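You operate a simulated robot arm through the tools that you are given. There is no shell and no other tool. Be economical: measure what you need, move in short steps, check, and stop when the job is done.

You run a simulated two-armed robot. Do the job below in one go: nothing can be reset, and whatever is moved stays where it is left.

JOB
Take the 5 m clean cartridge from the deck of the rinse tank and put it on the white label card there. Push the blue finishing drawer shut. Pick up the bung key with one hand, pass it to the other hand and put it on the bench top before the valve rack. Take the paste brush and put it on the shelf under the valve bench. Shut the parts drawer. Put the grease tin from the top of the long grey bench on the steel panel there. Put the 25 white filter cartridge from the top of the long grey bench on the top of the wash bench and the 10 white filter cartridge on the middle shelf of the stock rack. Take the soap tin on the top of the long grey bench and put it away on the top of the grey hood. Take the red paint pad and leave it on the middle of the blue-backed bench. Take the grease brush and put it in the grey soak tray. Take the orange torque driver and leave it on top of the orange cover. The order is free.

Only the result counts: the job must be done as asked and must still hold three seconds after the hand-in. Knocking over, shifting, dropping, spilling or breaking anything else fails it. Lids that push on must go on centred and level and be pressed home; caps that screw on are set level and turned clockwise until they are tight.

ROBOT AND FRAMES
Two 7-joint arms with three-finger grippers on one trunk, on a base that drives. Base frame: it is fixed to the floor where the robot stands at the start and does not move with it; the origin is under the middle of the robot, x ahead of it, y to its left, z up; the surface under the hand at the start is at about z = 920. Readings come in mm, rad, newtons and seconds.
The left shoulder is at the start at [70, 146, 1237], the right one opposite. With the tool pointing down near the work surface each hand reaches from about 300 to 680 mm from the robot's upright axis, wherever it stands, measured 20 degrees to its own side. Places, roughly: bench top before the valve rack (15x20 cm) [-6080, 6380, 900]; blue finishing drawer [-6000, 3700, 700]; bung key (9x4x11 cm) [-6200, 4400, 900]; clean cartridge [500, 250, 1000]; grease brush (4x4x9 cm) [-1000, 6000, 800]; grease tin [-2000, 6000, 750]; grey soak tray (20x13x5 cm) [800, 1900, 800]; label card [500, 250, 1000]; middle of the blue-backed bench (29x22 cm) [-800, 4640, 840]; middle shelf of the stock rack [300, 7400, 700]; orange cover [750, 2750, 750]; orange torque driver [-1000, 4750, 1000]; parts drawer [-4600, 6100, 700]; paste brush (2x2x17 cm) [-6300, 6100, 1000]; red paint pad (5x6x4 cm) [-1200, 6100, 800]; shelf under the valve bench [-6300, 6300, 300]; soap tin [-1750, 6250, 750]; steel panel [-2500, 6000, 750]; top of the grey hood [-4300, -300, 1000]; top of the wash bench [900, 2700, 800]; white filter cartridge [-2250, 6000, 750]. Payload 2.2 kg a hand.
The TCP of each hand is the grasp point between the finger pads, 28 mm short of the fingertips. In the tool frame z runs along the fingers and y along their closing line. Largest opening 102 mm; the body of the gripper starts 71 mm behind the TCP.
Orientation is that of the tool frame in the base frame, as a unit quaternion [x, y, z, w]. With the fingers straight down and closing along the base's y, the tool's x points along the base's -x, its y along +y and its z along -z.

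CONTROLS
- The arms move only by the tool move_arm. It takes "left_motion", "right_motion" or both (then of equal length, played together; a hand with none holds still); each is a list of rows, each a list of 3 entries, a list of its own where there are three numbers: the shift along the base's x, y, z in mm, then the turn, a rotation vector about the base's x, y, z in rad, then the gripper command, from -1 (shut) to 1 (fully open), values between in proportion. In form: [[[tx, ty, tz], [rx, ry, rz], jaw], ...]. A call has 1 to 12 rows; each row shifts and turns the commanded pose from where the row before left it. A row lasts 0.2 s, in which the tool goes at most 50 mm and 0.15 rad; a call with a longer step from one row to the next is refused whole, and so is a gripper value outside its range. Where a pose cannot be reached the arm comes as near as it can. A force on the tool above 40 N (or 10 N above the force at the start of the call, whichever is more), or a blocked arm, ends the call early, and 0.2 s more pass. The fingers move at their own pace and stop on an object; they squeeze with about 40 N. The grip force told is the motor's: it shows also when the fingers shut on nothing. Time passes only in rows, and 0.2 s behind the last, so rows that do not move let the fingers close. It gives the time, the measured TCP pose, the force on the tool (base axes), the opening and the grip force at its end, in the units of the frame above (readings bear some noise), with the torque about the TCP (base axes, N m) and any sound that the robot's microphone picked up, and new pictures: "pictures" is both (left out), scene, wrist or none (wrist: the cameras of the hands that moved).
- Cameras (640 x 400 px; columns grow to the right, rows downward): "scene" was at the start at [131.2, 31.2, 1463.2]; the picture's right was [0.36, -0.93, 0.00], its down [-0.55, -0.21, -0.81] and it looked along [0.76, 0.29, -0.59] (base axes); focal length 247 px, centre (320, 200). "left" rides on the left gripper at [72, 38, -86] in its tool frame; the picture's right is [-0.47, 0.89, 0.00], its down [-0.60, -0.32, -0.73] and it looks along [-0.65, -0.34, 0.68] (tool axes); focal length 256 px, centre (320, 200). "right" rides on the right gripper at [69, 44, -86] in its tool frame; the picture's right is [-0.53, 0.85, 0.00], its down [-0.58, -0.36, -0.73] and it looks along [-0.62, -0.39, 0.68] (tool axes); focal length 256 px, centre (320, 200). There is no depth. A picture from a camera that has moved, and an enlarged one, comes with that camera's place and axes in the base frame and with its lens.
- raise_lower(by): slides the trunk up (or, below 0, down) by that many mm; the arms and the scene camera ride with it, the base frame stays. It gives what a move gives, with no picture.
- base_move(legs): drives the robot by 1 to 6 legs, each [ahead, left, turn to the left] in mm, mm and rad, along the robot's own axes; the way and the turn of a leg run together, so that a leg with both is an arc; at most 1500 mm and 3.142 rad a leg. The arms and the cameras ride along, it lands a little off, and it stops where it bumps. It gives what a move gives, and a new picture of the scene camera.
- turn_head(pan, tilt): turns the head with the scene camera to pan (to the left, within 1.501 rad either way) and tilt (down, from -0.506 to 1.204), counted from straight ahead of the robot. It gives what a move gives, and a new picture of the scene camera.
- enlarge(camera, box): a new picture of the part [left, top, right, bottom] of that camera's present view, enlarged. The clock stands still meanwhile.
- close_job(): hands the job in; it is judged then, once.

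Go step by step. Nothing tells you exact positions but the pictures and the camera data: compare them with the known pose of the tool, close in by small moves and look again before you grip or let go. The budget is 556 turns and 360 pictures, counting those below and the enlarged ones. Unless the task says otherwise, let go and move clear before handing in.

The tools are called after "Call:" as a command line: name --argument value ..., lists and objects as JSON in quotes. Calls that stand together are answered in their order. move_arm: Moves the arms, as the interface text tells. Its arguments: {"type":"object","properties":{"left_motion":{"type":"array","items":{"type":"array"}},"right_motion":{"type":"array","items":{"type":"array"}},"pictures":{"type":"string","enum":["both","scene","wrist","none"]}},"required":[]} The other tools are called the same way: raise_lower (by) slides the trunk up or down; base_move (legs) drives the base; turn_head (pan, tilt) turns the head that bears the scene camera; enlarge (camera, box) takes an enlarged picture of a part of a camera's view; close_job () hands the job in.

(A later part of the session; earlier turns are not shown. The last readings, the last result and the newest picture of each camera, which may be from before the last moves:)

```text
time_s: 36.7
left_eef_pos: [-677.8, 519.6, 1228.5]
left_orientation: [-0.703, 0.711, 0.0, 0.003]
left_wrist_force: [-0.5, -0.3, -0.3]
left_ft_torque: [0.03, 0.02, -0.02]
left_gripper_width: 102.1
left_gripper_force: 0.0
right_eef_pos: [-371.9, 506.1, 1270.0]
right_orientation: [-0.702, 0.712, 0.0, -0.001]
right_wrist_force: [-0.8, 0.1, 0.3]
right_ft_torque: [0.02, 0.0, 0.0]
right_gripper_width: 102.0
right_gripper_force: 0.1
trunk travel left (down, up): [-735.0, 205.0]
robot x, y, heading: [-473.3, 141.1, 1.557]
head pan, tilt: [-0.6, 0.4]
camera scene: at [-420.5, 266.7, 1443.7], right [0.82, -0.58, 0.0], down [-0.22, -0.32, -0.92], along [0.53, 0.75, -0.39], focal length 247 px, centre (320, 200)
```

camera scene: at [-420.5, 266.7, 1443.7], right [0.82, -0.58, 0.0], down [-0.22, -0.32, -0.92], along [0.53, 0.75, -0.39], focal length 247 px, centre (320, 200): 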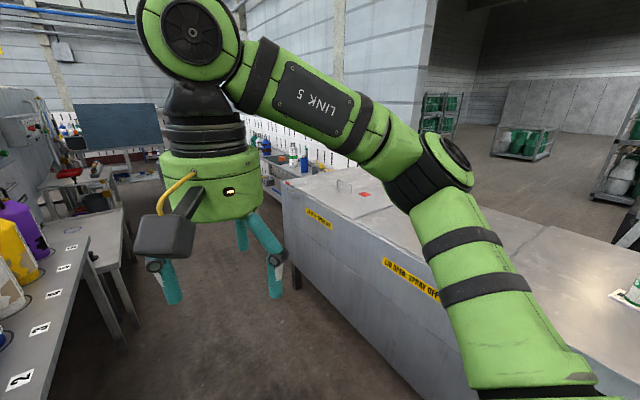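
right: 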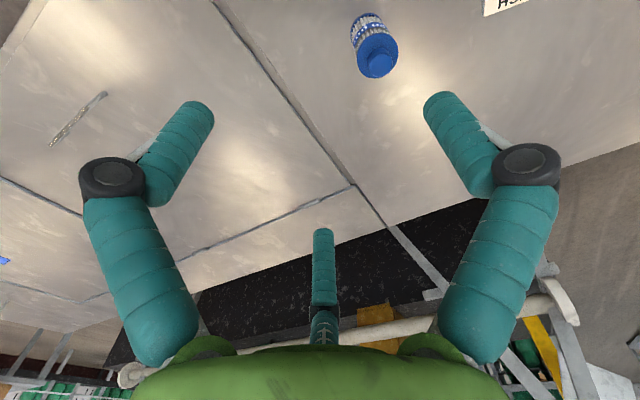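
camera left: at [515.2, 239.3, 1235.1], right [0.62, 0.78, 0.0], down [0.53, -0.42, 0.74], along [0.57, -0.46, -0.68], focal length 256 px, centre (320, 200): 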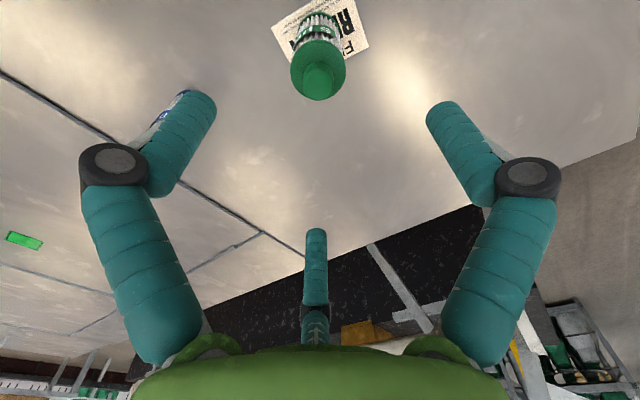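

Tank runs to about y≈1500. I drive into the aisle.

Call:
base_move --legs '[[0, -220, 0], [1300, 0, 0]]'

Call:
turn_head --pan -0.9 --tilt 0.5

Call:
turn_head --pan 0.3 --tilt 0.35

```text
time_s: 44.6
left_eef_pos: [-418.3, 1831.6, 1229.1]
left_orientation: [-0.697, 0.717, 0.001, 0.003]
left_wrist_force: [-0.3, 0.1, 0.5]
left_ft_torque: [0.03, 0.02, 0.02]
left_gripper_width: 101.8
left_gripper_force: 0.1
right_eef_pos: [-112.5, 1815.0, 1269.9]
right_orientation: [-0.696, 0.718, -0.001, 0.0]
right_wrist_force: [0.5, -0.1, -0.4]
right_ft_torque: [0.0, 0.01, 0.02]
right_gripper_width: 102.1
right_gripper_force: 0.0
trunk travel left (down, up): [-735.0, 205.0]
robot x, y, heading: [-220.6, 1450.6, 1.541]
head pan, tilt: [-0.6, 0.4]
camera scene: at [-165.9, 1576.1, 1443.8], right [0.81, -0.59, 0.0], down [-0.23, -0.31, -0.92], along [0.54, 0.74, -0.39], focal length 247 px, centre (320, 200)
```

scene: 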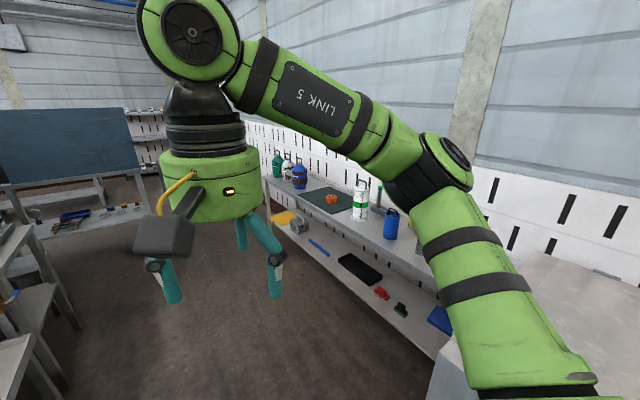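

```text
time_s: 45.4
left_eef_pos: [-417.7, 1831.3, 1228.7]
left_orientation: [-0.697, 0.717, 0.001, 0.003]
left_wrist_force: [-0.1, 0.2, -0.6]
left_ft_torque: [0.05, -0.02, 0.02]
left_gripper_width: 101.9
left_gripper_force: 0.0
right_eef_pos: [-112.4, 1814.4, 1270.7]
right_orientation: [-0.697, 0.717, 0.0, -0.001]
right_wrist_force: [0.3, -0.1, 0.9]
right_ft_torque: [0.01, 0.01, 0.0]
right_gripper_width: 101.8
right_gripper_force: 0.0
trunk travel left (down, up): [-735.0, 205.0]
robot x, y, heading: [-223.2, 1456.2, 1.541]
head pan, tilt: [-0.901, 0.499]
camera scene: at [-147.6, 1556.6, 1434.6], right [0.6, -0.8, 0.0], down [-0.38, -0.29, -0.88], along [0.7, 0.53, -0.48], focal length 247 px, centre (320, 200)
```

scene: 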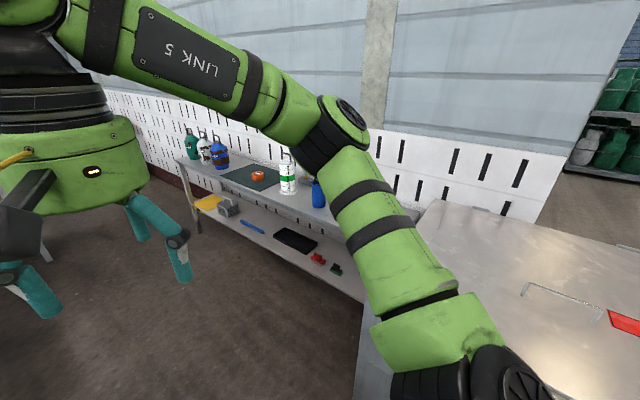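

```text
time_s: 46.8
left_eef_pos: [-418.7, 1832.5, 1228.3]
left_orientation: [-0.697, 0.717, 0.001, 0.003]
left_wrist_force: [0.3, -0.1, -0.1]
left_ft_torque: [0.0, 0.04, -0.02]
left_gripper_width: 101.9
left_gripper_force: 0.0
right_eef_pos: [-114.1, 1814.9, 1269.5]
right_orientation: [-0.697, 0.717, 0.0, -0.001]
right_wrist_force: [-0.4, -0.9, 0.1]
right_ft_torque: [0.02, -0.03, -0.01]
right_gripper_width: 102.1
right_gripper_force: 0.0
trunk travel left (down, up): [-735.0, 205.0]
robot x, y, heading: [-220.1, 1453.6, 1.547]
head pan, tilt: [0.3, 0.351]
camera scene: at [-245.3, 1591.7, 1448.2], right [0.96, 0.27, 0.0], down [0.09, -0.33, -0.94], along [-0.25, 0.91, -0.34], focal length 247 px, centre (320, 200)
```

scene: 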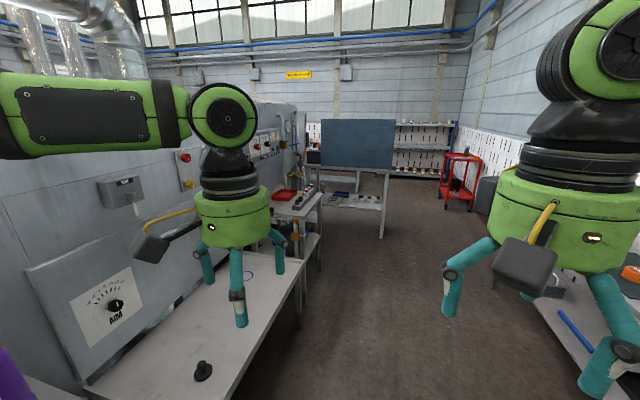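

I shift right for clearance and go on ahead to see the blue-backed bench.

Call:
base_move --legs '[[0, -160, 0.02], [1400, 0, 0]]'

Call:
turn_head --pan -1.2 --tilt 0.5

```text
time_s: 54.8
left_eef_pos: [-260.2, 3232.1, 1228.9]
left_orientation: [-0.706, 0.708, 0.001, 0.003]
left_wrist_force: [-0.2, 0.3, -0.4]
left_ft_torque: [0.0, 0.0, -0.01]
left_gripper_width: 102.2
left_gripper_force: 0.0
right_eef_pos: [45.7, 3222.9, 1270.5]
right_orientation: [-0.707, 0.708, 0.0, 0.0]
right_wrist_force: [-0.3, 0.0, -0.1]
right_ft_torque: [0.03, -0.02, -0.01]
right_gripper_width: 102.0
right_gripper_force: 0.0
trunk travel left (down, up): [-735.0, 205.0]
robot x, y, heading: [-53.6, 2860.2, 1.569]
head pan, tilt: [0.3, 0.351]
camera scene: at [-80.8, 2996.1, 1448.3], right [0.96, 0.29, 0.0], down [0.1, -0.33, -0.94], along [-0.28, 0.9, -0.34], focal length 247 px, centre (320, 200)
```

scene: 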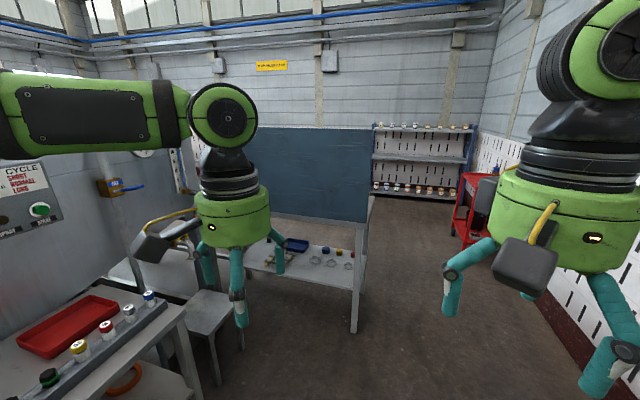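

```text
time_s: 56.4
left_eef_pos: [-259.4, 3232.6, 1228.5]
left_orientation: [0.708, -0.707, -0.001, -0.003]
left_wrist_force: [0.8, 0.5, 0.1]
left_ft_torque: [-0.02, 0.04, 0.0]
left_gripper_width: 102.1
left_gripper_force: 0.1
right_eef_pos: [45.7, 3224.0, 1270.4]
right_orientation: [-0.707, 0.708, 0.0, -0.001]
right_wrist_force: [-0.6, 0.7, -0.7]
right_ft_torque: [0.03, -0.02, 0.0]
right_gripper_width: 101.7
right_gripper_force: 0.0
trunk travel left (down, up): [-735.0, 205.0]
robot x, y, heading: [-52.7, 2858.2, 1.568]
head pan, tilt: [-1.201, 0.499]
camera scene: at [31.4, 2940.5, 1434.6], right [0.36, -0.93, 0.0], down [-0.45, -0.17, -0.88], along [0.82, 0.32, -0.48], focal length 247 px, centre (320, 200)
```

scene: 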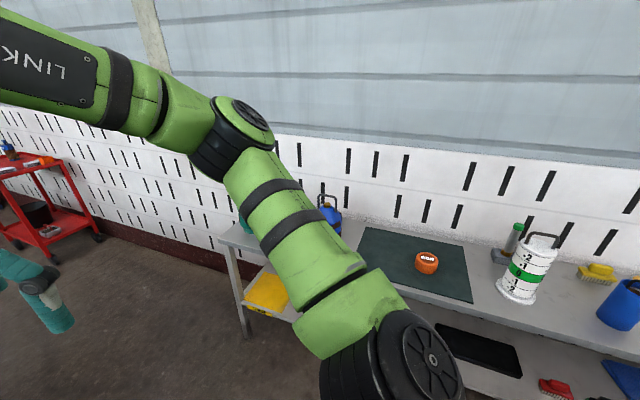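

Call:
enlarge --camera "scene" --box '[340, 200, 640, 400]'

Call:
turn_head --pan 0.9 --tilt 0.5

```text
2.00 times, centred on (490, 300) of scene
camera zoom: at [31.4, 2940.5, 1434.6], right [0.36, -0.93, 0.0], down [-0.45, -0.17, -0.88], along [0.82, 0.32, -0.48], focal length 494 px, centre (-20, 0)
```

zoom: 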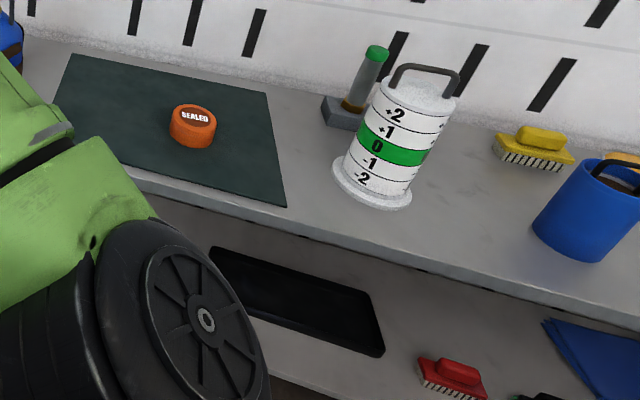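

```text
time_s: 58.4
left_eef_pos: [-260.3, 3231.9, 1228.9]
left_orientation: [-0.707, 0.707, 0.001, 0.003]
left_wrist_force: [0.4, -0.2, 0.0]
left_ft_torque: [-0.01, 0.0, 0.03]
left_gripper_width: 101.9
left_gripper_force: 0.1
right_eef_pos: [45.3, 3223.4, 1269.5]
right_orientation: [-0.706, 0.708, 0.0, 0.0]
right_wrist_force: [-0.6, 0.1, -0.1]
right_ft_torque: [-0.01, 0.0, 0.03]
right_gripper_width: 102.2
right_gripper_force: 0.0
trunk travel left (down, up): [-735.0, 205.0]
robot x, y, heading: [-50.6, 2857.0, 1.572]
head pan, tilt: [0.901, 0.499]
camera scene: at [-124.6, 2964.5, 1434.6], right [0.62, 0.78, 0.0], down [0.37, -0.3, -0.88], along [-0.69, 0.55, -0.48], focal length 247 px, centre (320, 200)
```

scene: 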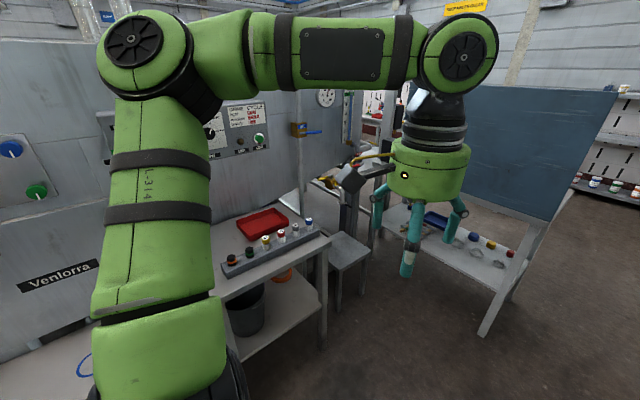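

The orange "SEALED" cover sits on the dark mat of the wash bench near (815,2830). Next I approach the blue-backed bench.

Call:
base_move --legs '[[900, 0, 0]]'

Call:
turn_head --pan 0.65 --tilt 0.35

```text
time_s: 63.3
left_eef_pos: [-252.3, 4159.5, 1230.1]
left_orientation: [-0.704, 0.71, 0.001, 0.003]
left_wrist_force: [-1.1, -0.1, 0.3]
left_ft_torque: [0.01, 0.01, 0.0]
left_gripper_width: 101.9
left_gripper_force: 0.1
right_eef_pos: [53.0, 4148.0, 1269.7]
right_orientation: [-0.704, 0.71, -0.001, 0.0]
right_wrist_force: [-0.2, -0.7, -0.1]
right_ft_torque: [-0.03, -0.03, -0.03]
right_gripper_width: 102.2
right_gripper_force: 0.1
trunk travel left (down, up): [-735.0, 205.0]
robot x, y, heading: [-51.0, 3787.2, 1.565]
head pan, tilt: [0.901, 0.499]
camera scene: at [-118.3, 3889.7, 1434.7], right [0.63, 0.78, 0.0], down [0.37, -0.3, -0.88], along [-0.68, 0.55, -0.48], focal length 247 px, centre (320, 200)
```

scene: 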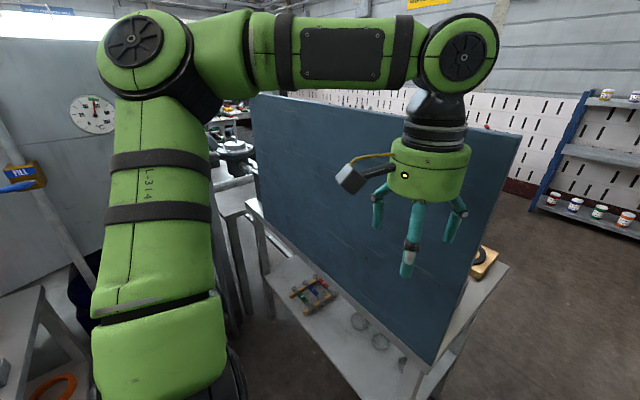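

```text
time_s: 64.0
left_eef_pos: [-252.2, 4159.9, 1229.2]
left_orientation: [-0.704, 0.71, 0.001, 0.003]
left_wrist_force: [-0.4, 0.4, 0.7]
left_ft_torque: [-0.03, 0.01, 0.01]
left_gripper_width: 102.1
left_gripper_force: 0.1
right_eef_pos: [53.1, 4148.8, 1269.5]
right_orientation: [-0.704, 0.71, 0.0, -0.001]
right_wrist_force: [0.0, -0.7, -0.3]
right_ft_torque: [-0.02, -0.01, -0.04]
right_gripper_width: 102.2
right_gripper_force: 0.1
trunk travel left (down, up): [-735.0, 205.0]
robot x, y, heading: [-45.3, 3783.3, 1.564]
head pan, tilt: [0.649, 0.351]
camera scene: at [-103.1, 3908.3, 1448.2], right [0.8, 0.6, 0.0], down [0.21, -0.28, -0.94], along [-0.56, 0.75, -0.34], focal length 247 px, centre (320, 200)
```

scene: 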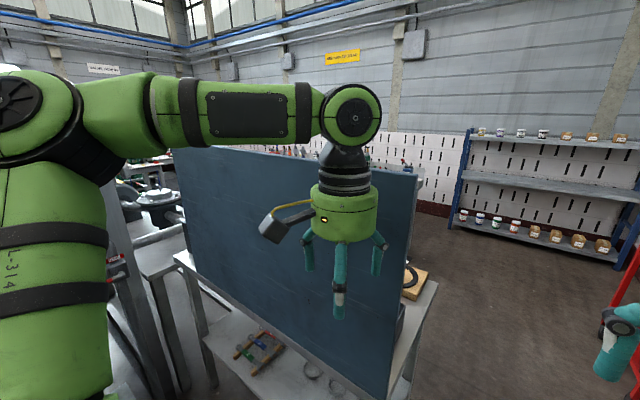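

The bench's work side faces +y. I drive past and look back at it.

Call:
base_move --legs '[[1400, -50, 0]]'

Call:
turn_head --pan 1.5 --tilt 0.4

Call:
turn_head --pan 0.6 --tilt 0.35

Call:
turn_head --pan -0.3 --tilt 0.35

```text
time_s: 65.5
left_eef_pos: [-249.6, 4207.3, 1229.6]
left_orientation: [-0.705, 0.709, 0.0, -0.001]
left_wrist_force: [-1.5, -5.3, 0.7]
left_ft_torque: [0.69, -0.06, 0.17]
left_gripper_width: 102.1
left_gripper_force: 0.0
right_eef_pos: [54.6, 4200.0, 1270.1]
right_orientation: [-0.704, 0.71, 0.0, 0.001]
right_wrist_force: [-0.2, 0.8, 1.1]
right_ft_torque: [-0.01, -0.05, 0.01]
right_gripper_width: 102.3
right_gripper_force: 0.2
trunk travel left (down, up): [-735.0, 205.0]
robot x, y, heading: [-41.6, 3840.8, 1.567]
head pan, tilt: [0.649, 0.351]
stopped in leg 1: the force on the tool passed its limit at 57 N (the readings are from after the stop); the commanded pose is now the measured one
camera scene: at [-100.9, 3959.1, 1448.5], right [0.8, 0.6, 0.0], down [0.21, -0.27, -0.94], along [-0.56, 0.75, -0.34], focal length 247 px, centre (320, 200)
```

scene: 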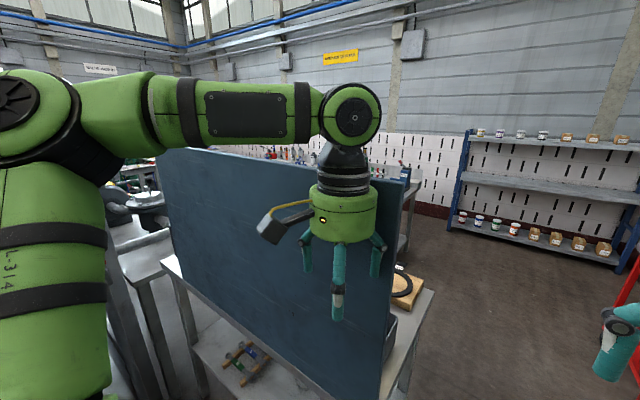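

```text
time_s: 66.6
left_eef_pos: [-249.8, 4207.4, 1228.5]
left_orientation: [-0.705, 0.709, 0.0, -0.001]
left_wrist_force: [-0.4, -6.6, 1.3]
left_ft_torque: [0.79, -0.08, 0.15]
left_gripper_width: 101.8
left_gripper_force: 0.0
right_eef_pos: [55.4, 4199.1, 1272.1]
right_orientation: [-0.704, 0.711, 0.0, 0.0]
right_wrist_force: [0.8, 0.2, 0.5]
right_ft_torque: [0.01, -0.03, 0.01]
right_gripper_width: 102.0
right_gripper_force: 0.2
trunk travel left (down, up): [-735.0, 205.0]
robot x, y, heading: [-42.5, 3836.7, 1.563]
head pan, tilt: [1.499, 0.4]
camera scene: at [-137.6, 3891.7, 1443.8], right [0.08, 1.0, 0.0], down [0.39, -0.03, -0.92], along [-0.92, 0.08, -0.39], focal length 247 px, centre (320, 200)
```

scene: 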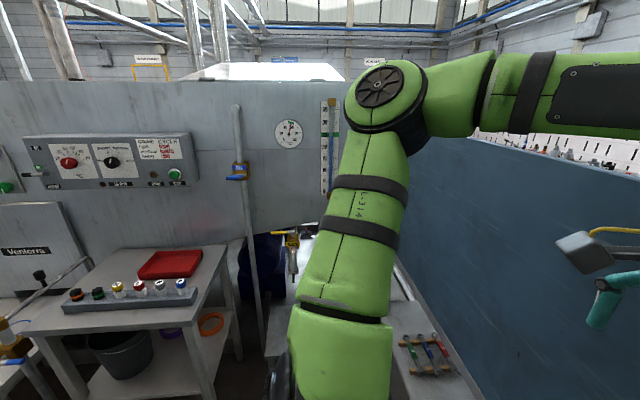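

```text
time_s: 67.8
left_eef_pos: [-250.8, 4207.7, 1229.2]
left_orientation: [-0.705, 0.709, -0.001, 0.0]
left_wrist_force: [-0.8, -6.8, 1.0]
left_ft_torque: [0.77, -0.08, 0.14]
left_gripper_width: 102.1
left_gripper_force: 0.2
right_eef_pos: [55.9, 4200.4, 1269.7]
right_orientation: [-0.704, 0.71, 0.0, 0.0]
right_wrist_force: [0.6, 0.7, -0.6]
right_ft_torque: [0.0, 0.02, -0.03]
right_gripper_width: 102.0
right_gripper_force: 0.1
trunk travel left (down, up): [-735.0, 205.0]
robot x, y, heading: [-46.3, 3838.2, 1.567]
head pan, tilt: [0.6, 0.351]
camera scene: at [-97.2, 3961.5, 1448.5], right [0.83, 0.56, 0.0], down [0.19, -0.28, -0.94], along [-0.52, 0.78, -0.34], focal length 247 px, centre (320, 200)
```

scene: 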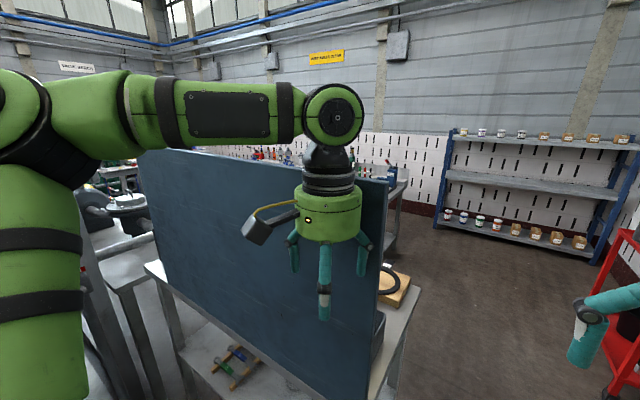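

```text
time_s: 69.0
left_eef_pos: [-250.6, 4206.5, 1229.1]
left_orientation: [-0.705, 0.709, -0.001, 0.0]
left_wrist_force: [-1.5, -6.3, 0.7]
left_ft_torque: [0.79, -0.03, 0.16]
left_gripper_width: 102.0
left_gripper_force: 0.1
right_eef_pos: [55.1, 4200.4, 1270.0]
right_orientation: [-0.704, 0.71, 0.0, 0.0]
right_wrist_force: [-0.2, -1.0, -0.5]
right_ft_torque: [0.01, -0.01, -0.01]
right_gripper_width: 102.2
right_gripper_force: 0.2
trunk travel left (down, up): [-735.0, 205.0]
robot x, y, heading: [-45.0, 3838.2, 1.561]
head pan, tilt: [-0.3, 0.351]
camera scene: at [-17.0, 3972.9, 1448.5], right [0.95, -0.3, 0.0], down [-0.1, -0.33, -0.94], along [0.29, 0.9, -0.34], focal length 247 px, centre (320, 200)
```

scene: 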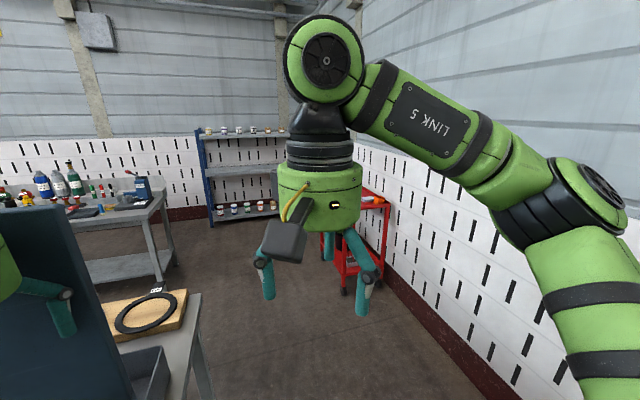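

The left hand touched the blue board lightly. I back off, move right for clearance and pass by.

Call:
base_move --legs '[[-120, 0, 0], [0, -320, 0], [800, 0, 0]]'

Call:
turn_head --pan 1.2 --tilt 0.4

Call:
turn_head --pan -0.2 --tilt 0.4

```text
time_s: 76.0
left_eef_pos: [79.3, 4892.6, 1229.9]
left_orientation: [0.707, -0.707, 0.002, 0.002]
left_wrist_force: [-0.1, 0.0, -0.3]
left_ft_torque: [0.01, 0.01, -0.02]
left_gripper_width: 101.8
left_gripper_force: 0.1
right_eef_pos: [384.7, 4886.6, 1269.8]
right_orientation: [-0.706, 0.708, -0.001, 0.0]
right_wrist_force: [0.3, 0.0, 0.2]
right_ft_torque: [0.01, 0.01, 0.0]
right_gripper_width: 101.8
right_gripper_force: 0.0
trunk travel left (down, up): [-735.0, 205.0]
robot x, y, heading: [284.8, 4523.2, 1.572]
head pan, tilt: [-0.3, 0.351]
camera scene: at [313.7, 4659.9, 1448.4], right [0.95, -0.3, 0.0], down [-0.1, -0.33, -0.94], along [0.28, 0.9, -0.34], focal length 247 px, centre (320, 200)
```

scene: 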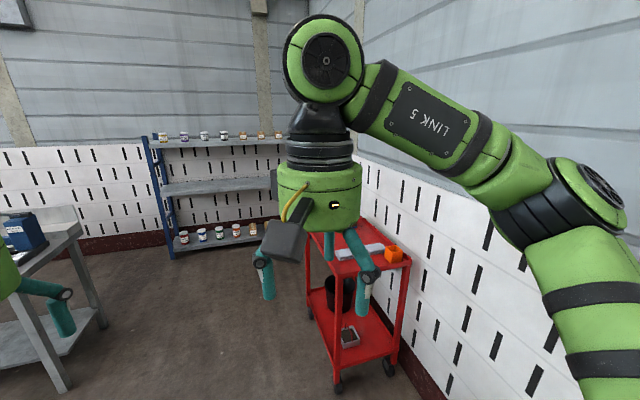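

```text
time_s: 77.6
left_eef_pos: [79.9, 4892.6, 1229.0]
left_orientation: [0.707, -0.707, 0.002, 0.003]
left_wrist_force: [-0.6, 0.2, 0.9]
left_ft_torque: [-0.02, -0.02, 0.0]
left_gripper_width: 102.0
left_gripper_force: 0.1
right_eef_pos: [384.4, 4887.6, 1269.2]
right_orientation: [-0.706, 0.708, -0.001, 0.0]
right_wrist_force: [0.0, 1.4, 0.4]
right_ft_torque: [0.01, 0.02, 0.0]
right_gripper_width: 102.2
right_gripper_force: 0.1
trunk travel left (down, up): [-735.0, 205.0]
robot x, y, heading: [287.7, 4523.0, 1.567]
head pan, tilt: [1.201, 0.4]
camera scene: at [199.6, 4605.9, 1443.7], right [0.37, 0.93, 0.0], down [0.36, -0.14, -0.92], along [-0.86, 0.34, -0.39], focal length 247 px, centre (320, 200)
```

scene: 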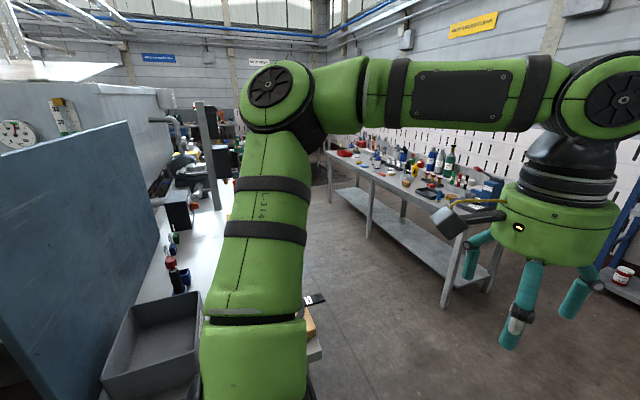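

```text
time_s: 79.1
left_eef_pos: [80.4, 4893.0, 1230.2]
left_orientation: [-0.707, 0.707, -0.001, -0.001]
left_wrist_force: [0.1, 0.5, -0.3]
left_ft_torque: [0.02, -0.02, 0.01]
left_gripper_width: 101.9
left_gripper_force: 0.0
right_eef_pos: [386.1, 4889.4, 1269.2]
right_orientation: [-0.706, 0.708, -0.001, -0.001]
right_wrist_force: [-0.1, 0.4, 0.5]
right_ft_torque: [0.03, 0.03, 0.02]
right_gripper_width: 101.9
right_gripper_force: 0.1
trunk travel left (down, up): [-735.0, 205.0]
robot x, y, heading: [284.7, 4522.2, 1.568]
head pan, tilt: [-0.201, 0.4]
camera scene: at [304.5, 4662.8, 1443.7], right [0.98, -0.2, 0.0], down [-0.08, -0.38, -0.92], along [0.19, 0.9, -0.39], focal length 247 px, centre (320, 200)
```

scene: 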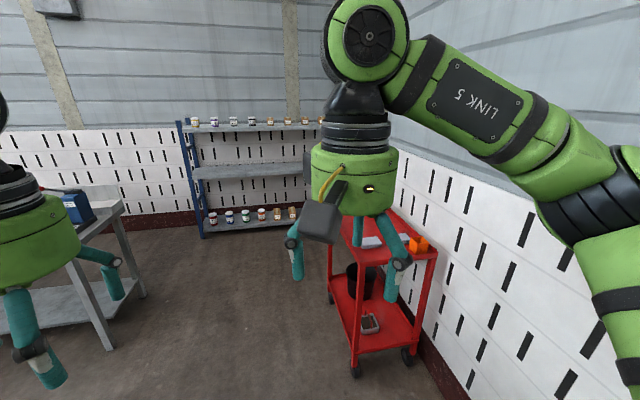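

The long grey bench with bottles is ahead-left; I drive into the aisle between the benches, facing it.

Call:
base_move --legs '[[780, 0, 0], [0, 700, 0]]'

Call:
turn_head --pan 0.3 --tilt 0.5

Call:
turn_head --pan 1.5 --tilt 0.45

```text
time_s: 86.8
left_eef_pos: [-622.3, 5693.6, 1228.2]
left_orientation: [0.709, -0.705, 0.001, 0.002]
left_wrist_force: [0.0, -0.4, -0.3]
left_ft_torque: [0.01, 0.01, 0.0]
left_gripper_width: 101.8
left_gripper_force: 0.2
right_eef_pos: [-318.2, 5687.7, 1269.0]
right_orientation: [-0.707, 0.707, 0.0, -0.001]
right_wrist_force: [-0.1, 0.3, -0.3]
right_ft_torque: [0.01, -0.02, 0.01]
right_gripper_width: 101.8
right_gripper_force: 0.1
trunk travel left (down, up): [-735.0, 205.0]
robot x, y, heading: [-420.2, 5320.5, 1.57]
head pan, tilt: [-0.201, 0.4]
camera scene: at [-397.5, 5462.8, 1443.7], right [0.98, -0.2, 0.0], down [-0.08, -0.38, -0.92], along [0.18, 0.9, -0.39], focal length 247 px, centre (320, 200)
```

scene: 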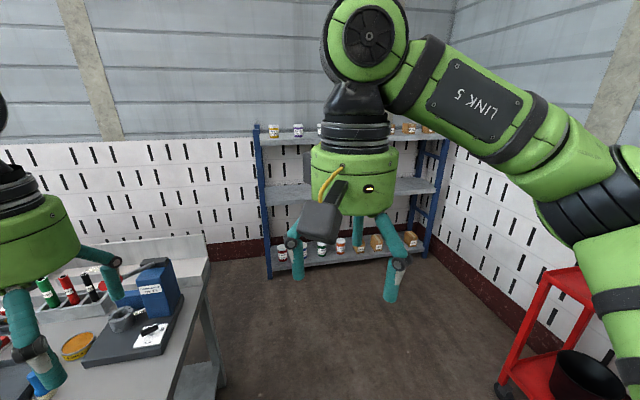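

```text
time_s: 87.8
left_eef_pos: [-624.7, 5693.5, 1229.8]
left_orientation: [0.708, -0.706, 0.001, 0.0]
left_wrist_force: [0.5, 0.4, -0.5]
left_ft_torque: [0.02, 0.03, 0.01]
left_gripper_width: 102.2
left_gripper_force: 0.1
right_eef_pos: [-319.3, 5688.3, 1270.2]
right_orientation: [0.707, -0.707, 0.0, 0.001]
right_wrist_force: [0.0, 0.0, -0.3]
right_ft_torque: [0.02, -0.04, 0.01]
right_gripper_width: 101.9
right_gripper_force: 0.1
trunk travel left (down, up): [-735.0, 205.0]
robot x, y, heading: [-419.9, 5323.2, 1.566]
head pan, tilt: [0.3, 0.499]
camera scene: at [-444.0, 5459.0, 1434.6], right [0.96, 0.29, 0.0], down [0.14, -0.46, -0.88], along [-0.26, 0.84, -0.48], focal length 247 px, centre (320, 200)
```

scene: 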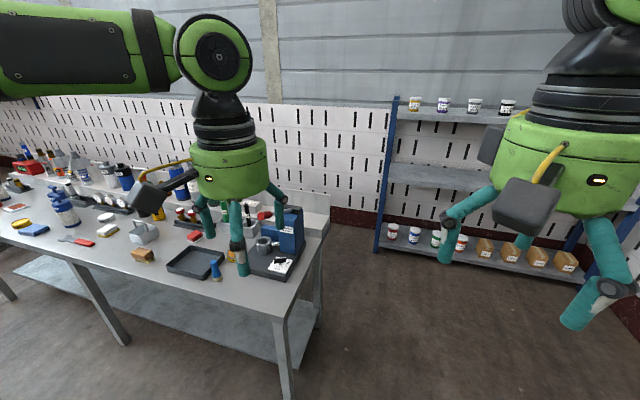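

```text
time_s: 89.2
left_eef_pos: [-624.2, 5692.7, 1228.6]
left_orientation: [0.708, -0.706, 0.002, 0.001]
left_wrist_force: [-0.1, 0.3, 0.8]
left_ft_torque: [-0.01, 0.02, 0.02]
left_gripper_width: 102.0
left_gripper_force: 0.0
right_eef_pos: [-318.9, 5689.9, 1268.9]
right_orientation: [0.707, -0.707, 0.001, 0.001]
right_wrist_force: [0.4, -0.3, 0.2]
right_ft_torque: [0.0, 0.01, 0.06]
right_gripper_width: 101.9
right_gripper_force: 0.1
trunk travel left (down, up): [-735.0, 205.0]
robot x, y, heading: [-415.2, 5324.9, 1.568]
head pan, tilt: [1.499, 0.45]
camera scene: at [-508.8, 5378.8, 1439.0], right [0.07, 1.0, 0.0], down [0.43, -0.03, -0.9], along [-0.9, 0.07, -0.44], focal length 247 px, centre (320, 200)
```

scene: 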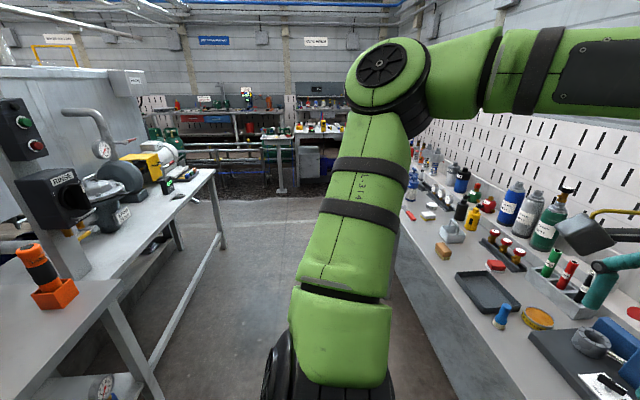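

I see the orange driver in its orange holder on the left, the red pad and blue-handled brush on the right bench. Enlarging to identify.

Call:
enlarge --camera "scene" --box '[400, 140, 640, 400]'

Call:
enlarge --camera "scene" --box '[0, 170, 160, 330]'

```text
1.54 times, centred on (520, 270) of scene
camera zoom: at [-508.8, 5378.8, 1439.0], right [0.07, 1.0, 0.0], down [0.43, -0.03, -0.9], along [-0.9, 0.07, -0.44], focal length 380 px, centre (12, 92)
```

zoom: 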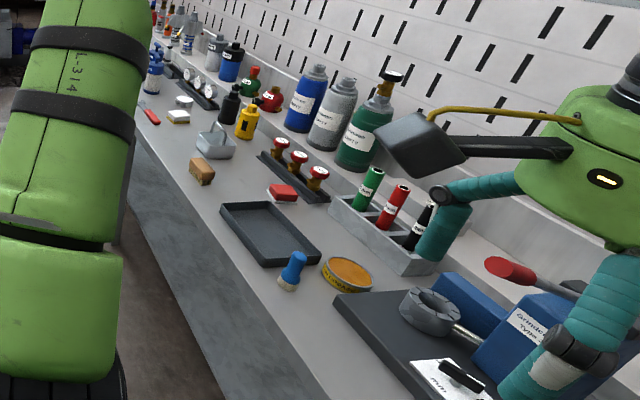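

```text
2.50 times, centred on (80, 250) of scene
camera zoom: at [-508.8, 5378.8, 1439.0], right [0.07, 1.0, 0.0], down [0.43, -0.03, -0.9], along [-0.9, 0.07, -0.44], focal length 618 px, centre (920, 75)
```

zoom: 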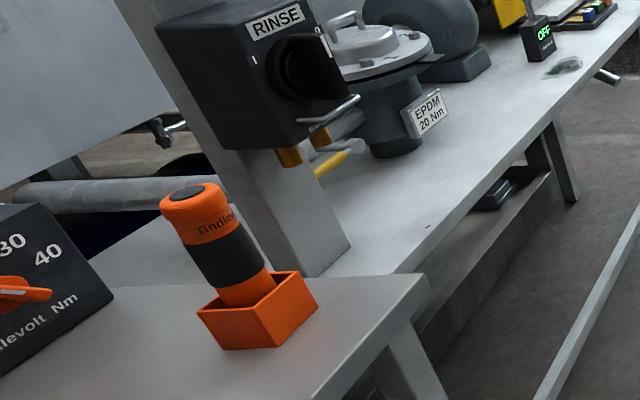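

Red pad is around (-1204,6107), blue-handled grease brush around (-963,5934). I drive in front of them so that the left hand serves the pad, the right one the brush.

Call:
base_move --legs '[[0, 600, 0], [170, 0, 0]]'

Call:
turn_head --pan 0.0 --tilt 0.75

```text
time_s: 93.5
left_eef_pos: [-1212.1, 5856.6, 1230.8]
left_orientation: [0.707, -0.707, 0.0, 0.0]
left_wrist_force: [0.6, -1.0, -0.9]
left_ft_torque: [0.04, 0.0, 0.01]
left_gripper_width: 101.9
left_gripper_force: 0.0
right_eef_pos: [-905.8, 5850.6, 1270.7]
right_orientation: [-0.707, 0.708, 0.001, 0.002]
right_wrist_force: [0.0, 0.4, -0.6]
right_ft_torque: [0.06, 0.0, 0.01]
right_gripper_width: 101.9
right_gripper_force: 0.0
trunk travel left (down, up): [-735.0, 205.0]
robot x, y, heading: [-1005.7, 5490.0, 1.565]
head pan, tilt: [1.499, 0.45]
camera scene: at [-1095.8, 5540.9, 1439.3], right [0.07, 1.0, 0.0], down [0.43, -0.03, -0.9], along [-0.9, 0.07, -0.43], focal length 247 px, centre (320, 200)
```

scene: 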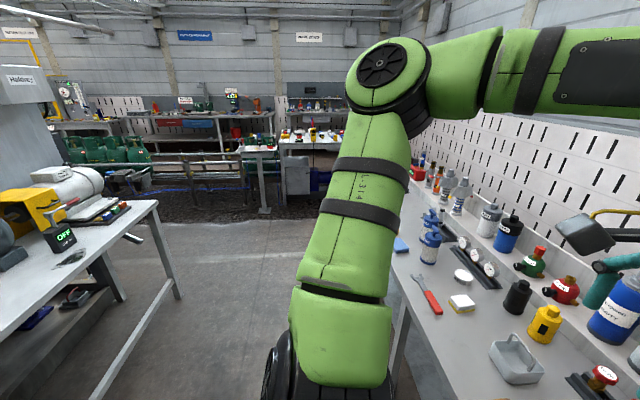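

```text
time_s: 95.2
left_eef_pos: [-1210.6, 5859.3, 1228.9]
left_orientation: [0.707, -0.707, 0.001, 0.001]
left_wrist_force: [0.6, 0.7, -0.5]
left_ft_torque: [-0.03, 0.0, 0.03]
left_gripper_width: 101.9
left_gripper_force: 0.1
right_eef_pos: [-905.2, 5854.2, 1269.3]
right_orientation: [-0.706, 0.708, -0.001, -0.001]
right_wrist_force: [0.3, 0.0, -0.5]
right_ft_torque: [0.0, 0.04, -0.02]
right_gripper_width: 101.6
right_gripper_force: 0.1
trunk travel left (down, up): [-735.0, 205.0]
robot x, y, heading: [-1003.8, 5484.3, 1.565]
head pan, tilt: [0.0, 0.75]
camera scene: at [-1004.2, 5620.7, 1412.6], right [1.0, 0.0, 0.0], down [0.0, -0.68, -0.73], along [0.0, 0.73, -0.68], focal length 247 px, centre (320, 200)
```

scene: 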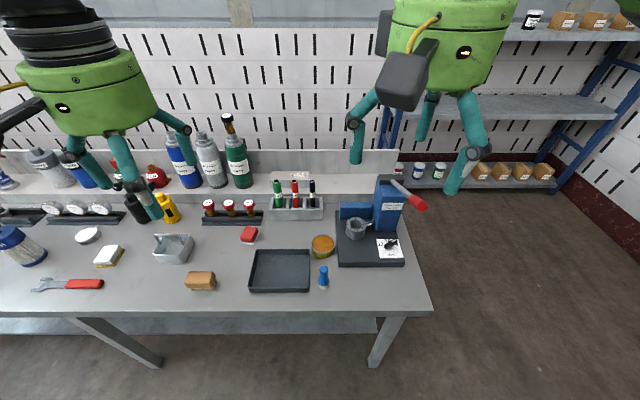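

Clear view. I lower the trunk, close in a little and look with the wrist cameras.

Call:
base_move --legs '[[50, 0, 0]]'

Call:
raise_lower --by -200

Call:
move_arm --left_motion '[[[-5, 40, -10], [0, 0, 0], 1], [[-5, 40, 0], [0, 0, 0], 1], [[0, 40, 0], [0, 0, 0], 1]]' --right_motion '[[[-30, 10, -30], [0, 0, 0], 1], [[-30, 10, -30], [0, 0, 0], 1], [[-30, 10, 0], [0, 0, 0], 1]]'

```text
time_s: 96.1
left_eef_pos: [-1211.4, 5900.5, 1232.2]
left_orientation: [-0.707, 0.707, 0.001, 0.001]
left_wrist_force: [0.0, -0.4, 0.4]
left_ft_torque: [0.11, -0.02, 0.01]
left_gripper_width: 101.9
left_gripper_force: 0.1
right_eef_pos: [-905.7, 5895.1, 1272.4]
right_orientation: [-0.707, 0.708, 0.003, 0.002]
right_wrist_force: [-0.5, -0.6, 0.1]
right_ft_torque: [0.13, -0.01, 0.03]
right_gripper_width: 101.8
right_gripper_force: 0.0
trunk travel left (down, up): [-735.0, 205.0]
robot x, y, heading: [-1004.3, 5538.3, 1.569]
head pan, tilt: [0.0, 0.75]
camera scene: at [-1004.1, 5661.6, 1413.5], right [1.0, 0.0, 0.0], down [0.0, -0.68, -0.74], along [0.0, 0.74, -0.68], focal length 247 px, centre (320, 200)
```

scene: 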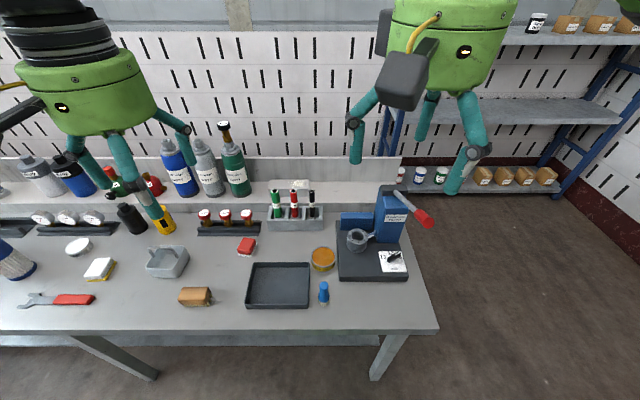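

```text
time_s: 98.2
left_eef_pos: [-1211.2, 5908.6, 1028.7]
left_orientation: [0.707, -0.707, 0.001, 0.0]
left_wrist_force: [-0.4, -0.3, -0.7]
left_ft_torque: [-0.02, 0.03, 0.03]
left_gripper_width: 101.7
left_gripper_force: 0.2
right_eef_pos: [-905.1, 5902.9, 1069.7]
right_orientation: [-0.707, 0.707, 0.0, 0.0]
right_wrist_force: [0.2, -0.3, -0.2]
right_ft_torque: [0.02, 0.0, -0.02]
right_gripper_width: 102.0
right_gripper_force: 0.0
trunk travel left (down, up): [-535.0, 405.0]
robot x, y, heading: [-1003.8, 5540.4, 1.565]
head pan, tilt: [0.0, 0.75]
```

```text
time_s: 99.0
left_eef_pos: [-1223.6, 6029.8, 1018.9]
left_orientation: [0.708, -0.707, 0.002, 0.002]
left_wrist_force: [-0.3, -0.6, -0.8]
left_ft_torque: [-0.04, 0.01, 0.0]
left_gripper_width: 102.0
left_gripper_force: 0.1
right_eef_pos: [-998.9, 5935.1, 1007.7]
right_orientation: [-0.707, 0.708, -0.001, -0.001]
right_wrist_force: [-1.0, 0.2, -0.1]
right_ft_torque: [-0.01, -0.07, -0.02]
right_gripper_width: 102.2
right_gripper_force: 0.1
trunk travel left (down, up): [-535.0, 405.0]
robot x, y, heading: [-1004.0, 5534.7, 1.572]
head pan, tilt: [0.0, 0.75]
camera scene: at [-1006.2, 5672.7, 1212.3], right [1.0, 0.0, 0.0], down [0.0, -0.68, -0.73], along [0.0, 0.73, -0.68], focal length 247 px, centre (320, 200)
camera right: at [-1043.3, 5866.7, 1094.2], right [-0.84, 0.54, 0.0], down [0.36, 0.58, 0.73], along [0.39, 0.62, -0.68], focal length 256 px, centre (320, 200)
camera left: at [-1260.6, 5957.3, 1105.1], right [-0.89, 0.46, 0.0], down [0.32, 0.61, 0.73], along [0.34, 0.64, -0.69], focal length 256 px, centre (320, 200)
```

scene: 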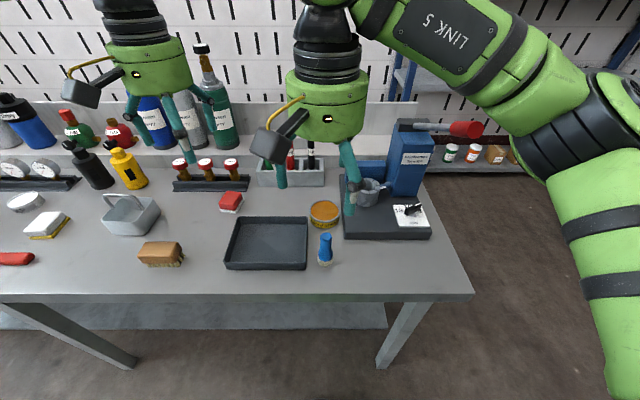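
right: 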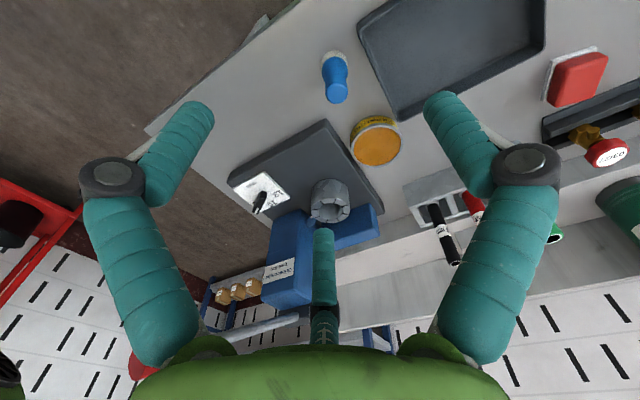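
left: 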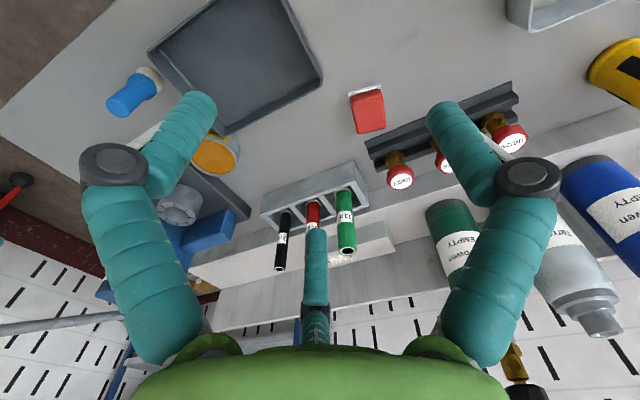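

Bench top z≈753; brush at (-997,5966), red pad at (-1237,6131). I step ahead 65 mm (holding the left hand back), then place hands above both.

Call:
move_arm --left_motion '[[[-5, -30, 0], [0, 0, 0], 1], [[-5, -30, 0], [0, 0, 0], 1]]' --right_motion '[[[0, -20, 0], [0, 0, 0], 0.3], [[0, -20, 0], [0, 0, 0], 0.3]]' --pictures "none"

Call:
base_move --legs '[[65, 0, 0]]'

```text
time_s: 99.6
left_eef_pos: [-1230.6, 5967.1, 1019.8]
left_orientation: [0.707, -0.707, 0.001, 0.0]
left_wrist_force: [-0.2, 0.6, 0.6]
left_ft_torque: [0.01, -0.01, 0.02]
left_gripper_width: 102.0
left_gripper_force: 0.0
right_eef_pos: [-996.1, 5891.8, 1010.2]
right_orientation: [-0.707, 0.707, 0.0, 0.0]
right_wrist_force: [-0.6, -0.5, 0.5]
right_ft_torque: [0.03, 0.0, -0.02]
right_gripper_width: 66.4
right_gripper_force: 0.0
trunk travel left (down, up): [-535.0, 405.0]
robot x, y, heading: [-1007.3, 5539.6, 1.57]
head pan, tilt: [0.0, 0.75]
```

```text
time_s: 100.6
left_eef_pos: [-1229.8, 6031.9, 1018.7]
left_orientation: [0.707, -0.707, 0.001, 0.0]
left_wrist_force: [0.7, 0.3, 0.0]
left_ft_torque: [-0.01, 0.01, 0.04]
left_gripper_width: 101.9
left_gripper_force: 0.0
right_eef_pos: [-995.6, 5956.7, 1009.2]
right_orientation: [0.708, -0.706, 0.0, 0.0]
right_wrist_force: [-0.1, 0.5, -0.4]
right_ft_torque: [-0.01, 0.02, -0.01]
right_gripper_width: 66.3
right_gripper_force: 0.0
trunk travel left (down, up): [-535.0, 405.0]
robot x, y, heading: [-1004.7, 5603.0, 1.572]
head pan, tilt: [0.0, 0.75]
camera scene: at [-1004.2, 5734.4, 1212.6], right [1.0, 0.0, 0.0], down [0.0, -0.68, -0.73], along [0.0, 0.73, -0.68], focal length 247 px, centre (320, 200)
```

scene: 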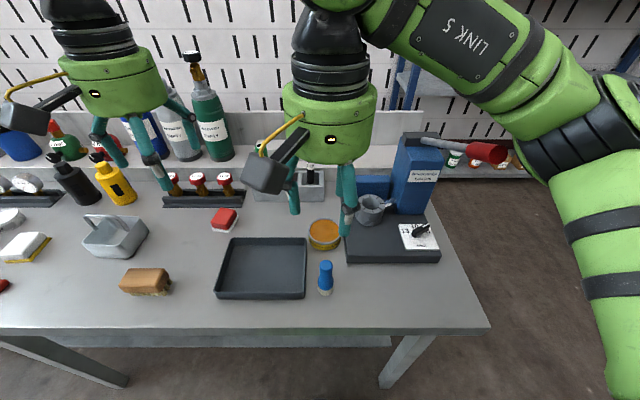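

Hands above. I descend the right hand to z≈900 over the brush and the left one over the pad, then check.

Call:
move_arm --left_motion '[[[-2, 33, -30], [0, 0, 0], 1], [[-2, 33, -30], [0, 0, 0], 1], [[-2, 33, -30], [0, 0, 0], 1], [[0, 0, -40], [0, 0, 0], 1]]' --right_motion '[[[0, 9, -35], [0, 0, 0], 0.3], [[0, 0, -35], [0, 0, 0], 0.3], [[0, 0, -30], [0, 0, 0], 0.3], [[0, 0, 0], [0, 0, 0], 0.3]]' --pictures "wrist"

```text
time_s: 101.6
left_eef_pos: [-1236.5, 6131.6, 888.8]
left_orientation: [0.708, -0.707, 0.001, 0.001]
left_wrist_force: [0.0, -0.7, 0.0]
left_ft_torque: [-0.02, 0.05, 0.04]
left_gripper_width: 101.8
left_gripper_force: 0.1
right_eef_pos: [-995.9, 5966.9, 907.4]
right_orientation: [-0.707, 0.707, 0.001, 0.0]
right_wrist_force: [-0.2, 0.1, 0.0]
right_ft_torque: [-0.02, 0.01, 0.0]
right_gripper_width: 66.4
right_gripper_force: 0.1
trunk travel left (down, up): [-535.0, 405.0]
robot x, y, heading: [-1000.3, 5600.5, 1.569]
head pan, tilt: [0.0, 0.75]
camera right: at [-1039.7, 5897.1, 993.8], right [-0.85, 0.53, 0.0], down [0.36, 0.58, 0.73], along [0.39, 0.62, -0.68], focal length 256 px, centre (320, 200)
camera left: at [-1274.0, 6058.7, 975.4], right [-0.89, 0.46, 0.0], down [0.32, 0.61, 0.73], along [0.34, 0.65, -0.68], focal length 256 px, centre (320, 200)
```

right: 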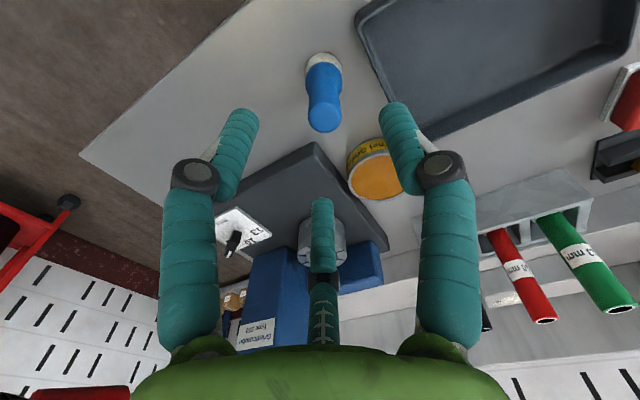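
left: 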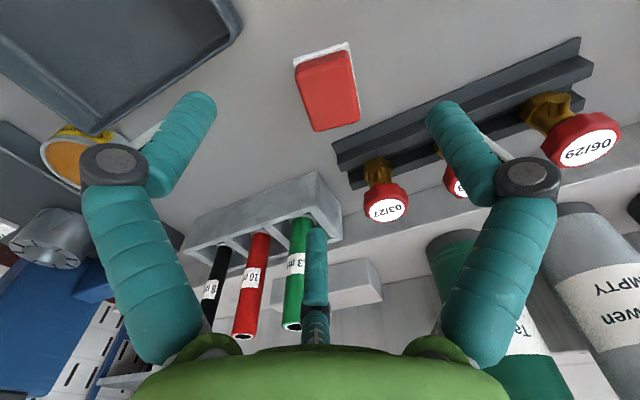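

Both aligned. Descend: right to z≈812, left to z≈790.

Call:
move_arm --left_motion '[[[-3, 4, -40], [0, 0, 0], 1], [[0, 0, -30], [0, 0, 0], 1], [[0, 0, -20], [0, 0, 0], 1], [[0, 0, -8], [0, 0, 0], 1], [[0, 0, 0], [0, 0, 0], 1]]' --right_motion '[[[-1, 1, -35], [0, 0, 0], 0.3], [[0, 0, -30], [0, 0, 0], 0.3], [[0, 0, -20], [0, 0, 0], 0.3], [[0, 0, -8], [0, 0, 0], 0.3], [[0, 0, 0], [0, 0, 0], 0.3]]' --pictures "wrist"

```text
time_s: 102.8
left_eef_pos: [-1239.8, 6132.4, 793.4]
left_orientation: [0.708, -0.707, 0.001, 0.0]
left_wrist_force: [0.0, -0.1, -0.1]
left_ft_torque: [0.02, 0.0, -0.01]
left_gripper_width: 102.0
left_gripper_force: 0.1
right_eef_pos: [-995.9, 5970.4, 820.5]
right_orientation: [0.707, -0.707, -0.004, -0.002]
right_wrist_force: [-0.4, 0.1, -0.2]
right_ft_torque: [0.02, 0.01, 0.0]
right_gripper_width: 66.4
right_gripper_force: 0.1
trunk travel left (down, up): [-535.0, 405.0]
robot x, y, heading: [-1004.3, 5604.1, 1.57]
head pan, tilt: [0.0, 0.75]
camera right: at [-1041.2, 5900.3, 905.1], right [-0.84, 0.53, 0.01], down [0.37, 0.57, 0.74], along [0.39, 0.62, -0.68], focal length 256 px, centre (320, 200)
camera left: at [-1277.7, 6060.3, 879.3], right [-0.89, 0.46, 0.0], down [0.31, 0.61, 0.73], along [0.34, 0.65, -0.68], focal length 256 px, centre (320, 200)
```

right: 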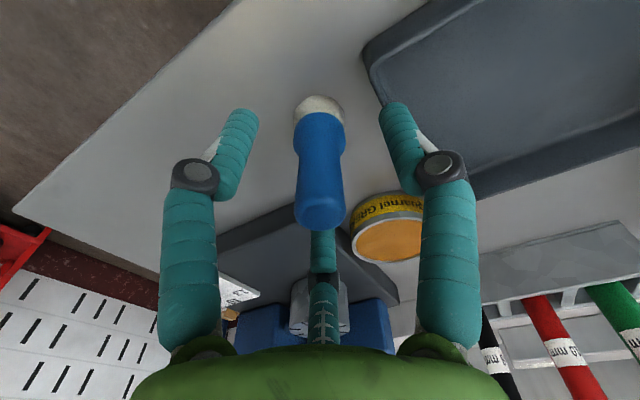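
left: 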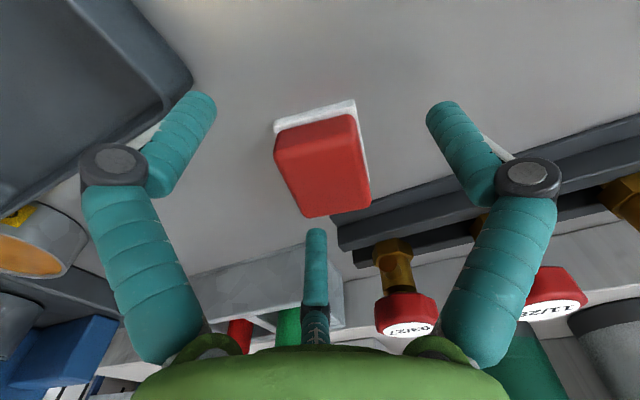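

Call:
move_arm --left_motion '[[[0, 2, -6], [0, 0, 0], 1], [[0, 0, 0], [0, 0, 0], -1], [[0, 0, 0], [0, 0, 0], -1], [[0, 0, 0], [0, 0, 0], -1]]' --right_motion '[[[0, 0, -6], [0, 0, 0], 0.3], [[0, 0, 0], [0, 0, 0], -1], [[0, 0, 0], [0, 0, 0], -1], [[0, 0, 0], [0, 0, 0], -1]]' --pictures "none"

Call:
move_arm --left_motion '[[[0, 0, 25], [0, 0, 0], -1], [[0, 0, 40], [0, 0, 0], -1], [[0, 0, 40], [0, 0, 0], -1], [[0, 0, 40], [0, 0, 0], -1], [[0, -40, 40], [0, 0, 0], -1], [[0, -40, 0], [0, 0, 0], -1]]' --right_motion '[[[0, 0, 25], [0, 0, 0], -1], [[0, 0, 40], [0, 0, 0], -1], [[0, 0, 40], [0, 0, 0], -1], [[0, 0, 40], [0, 0, 0], -1], [[10, -10, 40], [0, 0, 0], -1], [[10, -10, 0], [0, 0, 0], -1]]' --pictures "both"

```text
time_s: 103.8
left_eef_pos: [-1239.9, 6135.6, 788.1]
left_orientation: [0.708, -0.706, -0.001, -0.002]
left_wrist_force: [-2.0, 3.1, 11.3]
left_ft_torque: [0.01, 0.13, -0.01]
left_gripper_width: 50.8
left_gripper_force: 39.8
right_eef_pos: [-996.7, 5970.1, 816.9]
right_orientation: [-0.707, 0.707, 0.009, 0.006]
right_wrist_force: [-0.5, 0.1, 1.7]
right_ft_torque: [0.03, -0.05, 0.04]
right_gripper_width: 20.9
right_gripper_force: 39.6
trunk travel left (down, up): [-535.0, 405.0]
robot x, y, heading: [-1002.8, 5600.6, 1.571]
head pan, tilt: [0.0, 0.75]
```

```text
refused: row 5 steps farther than a row can; nothing moved
```

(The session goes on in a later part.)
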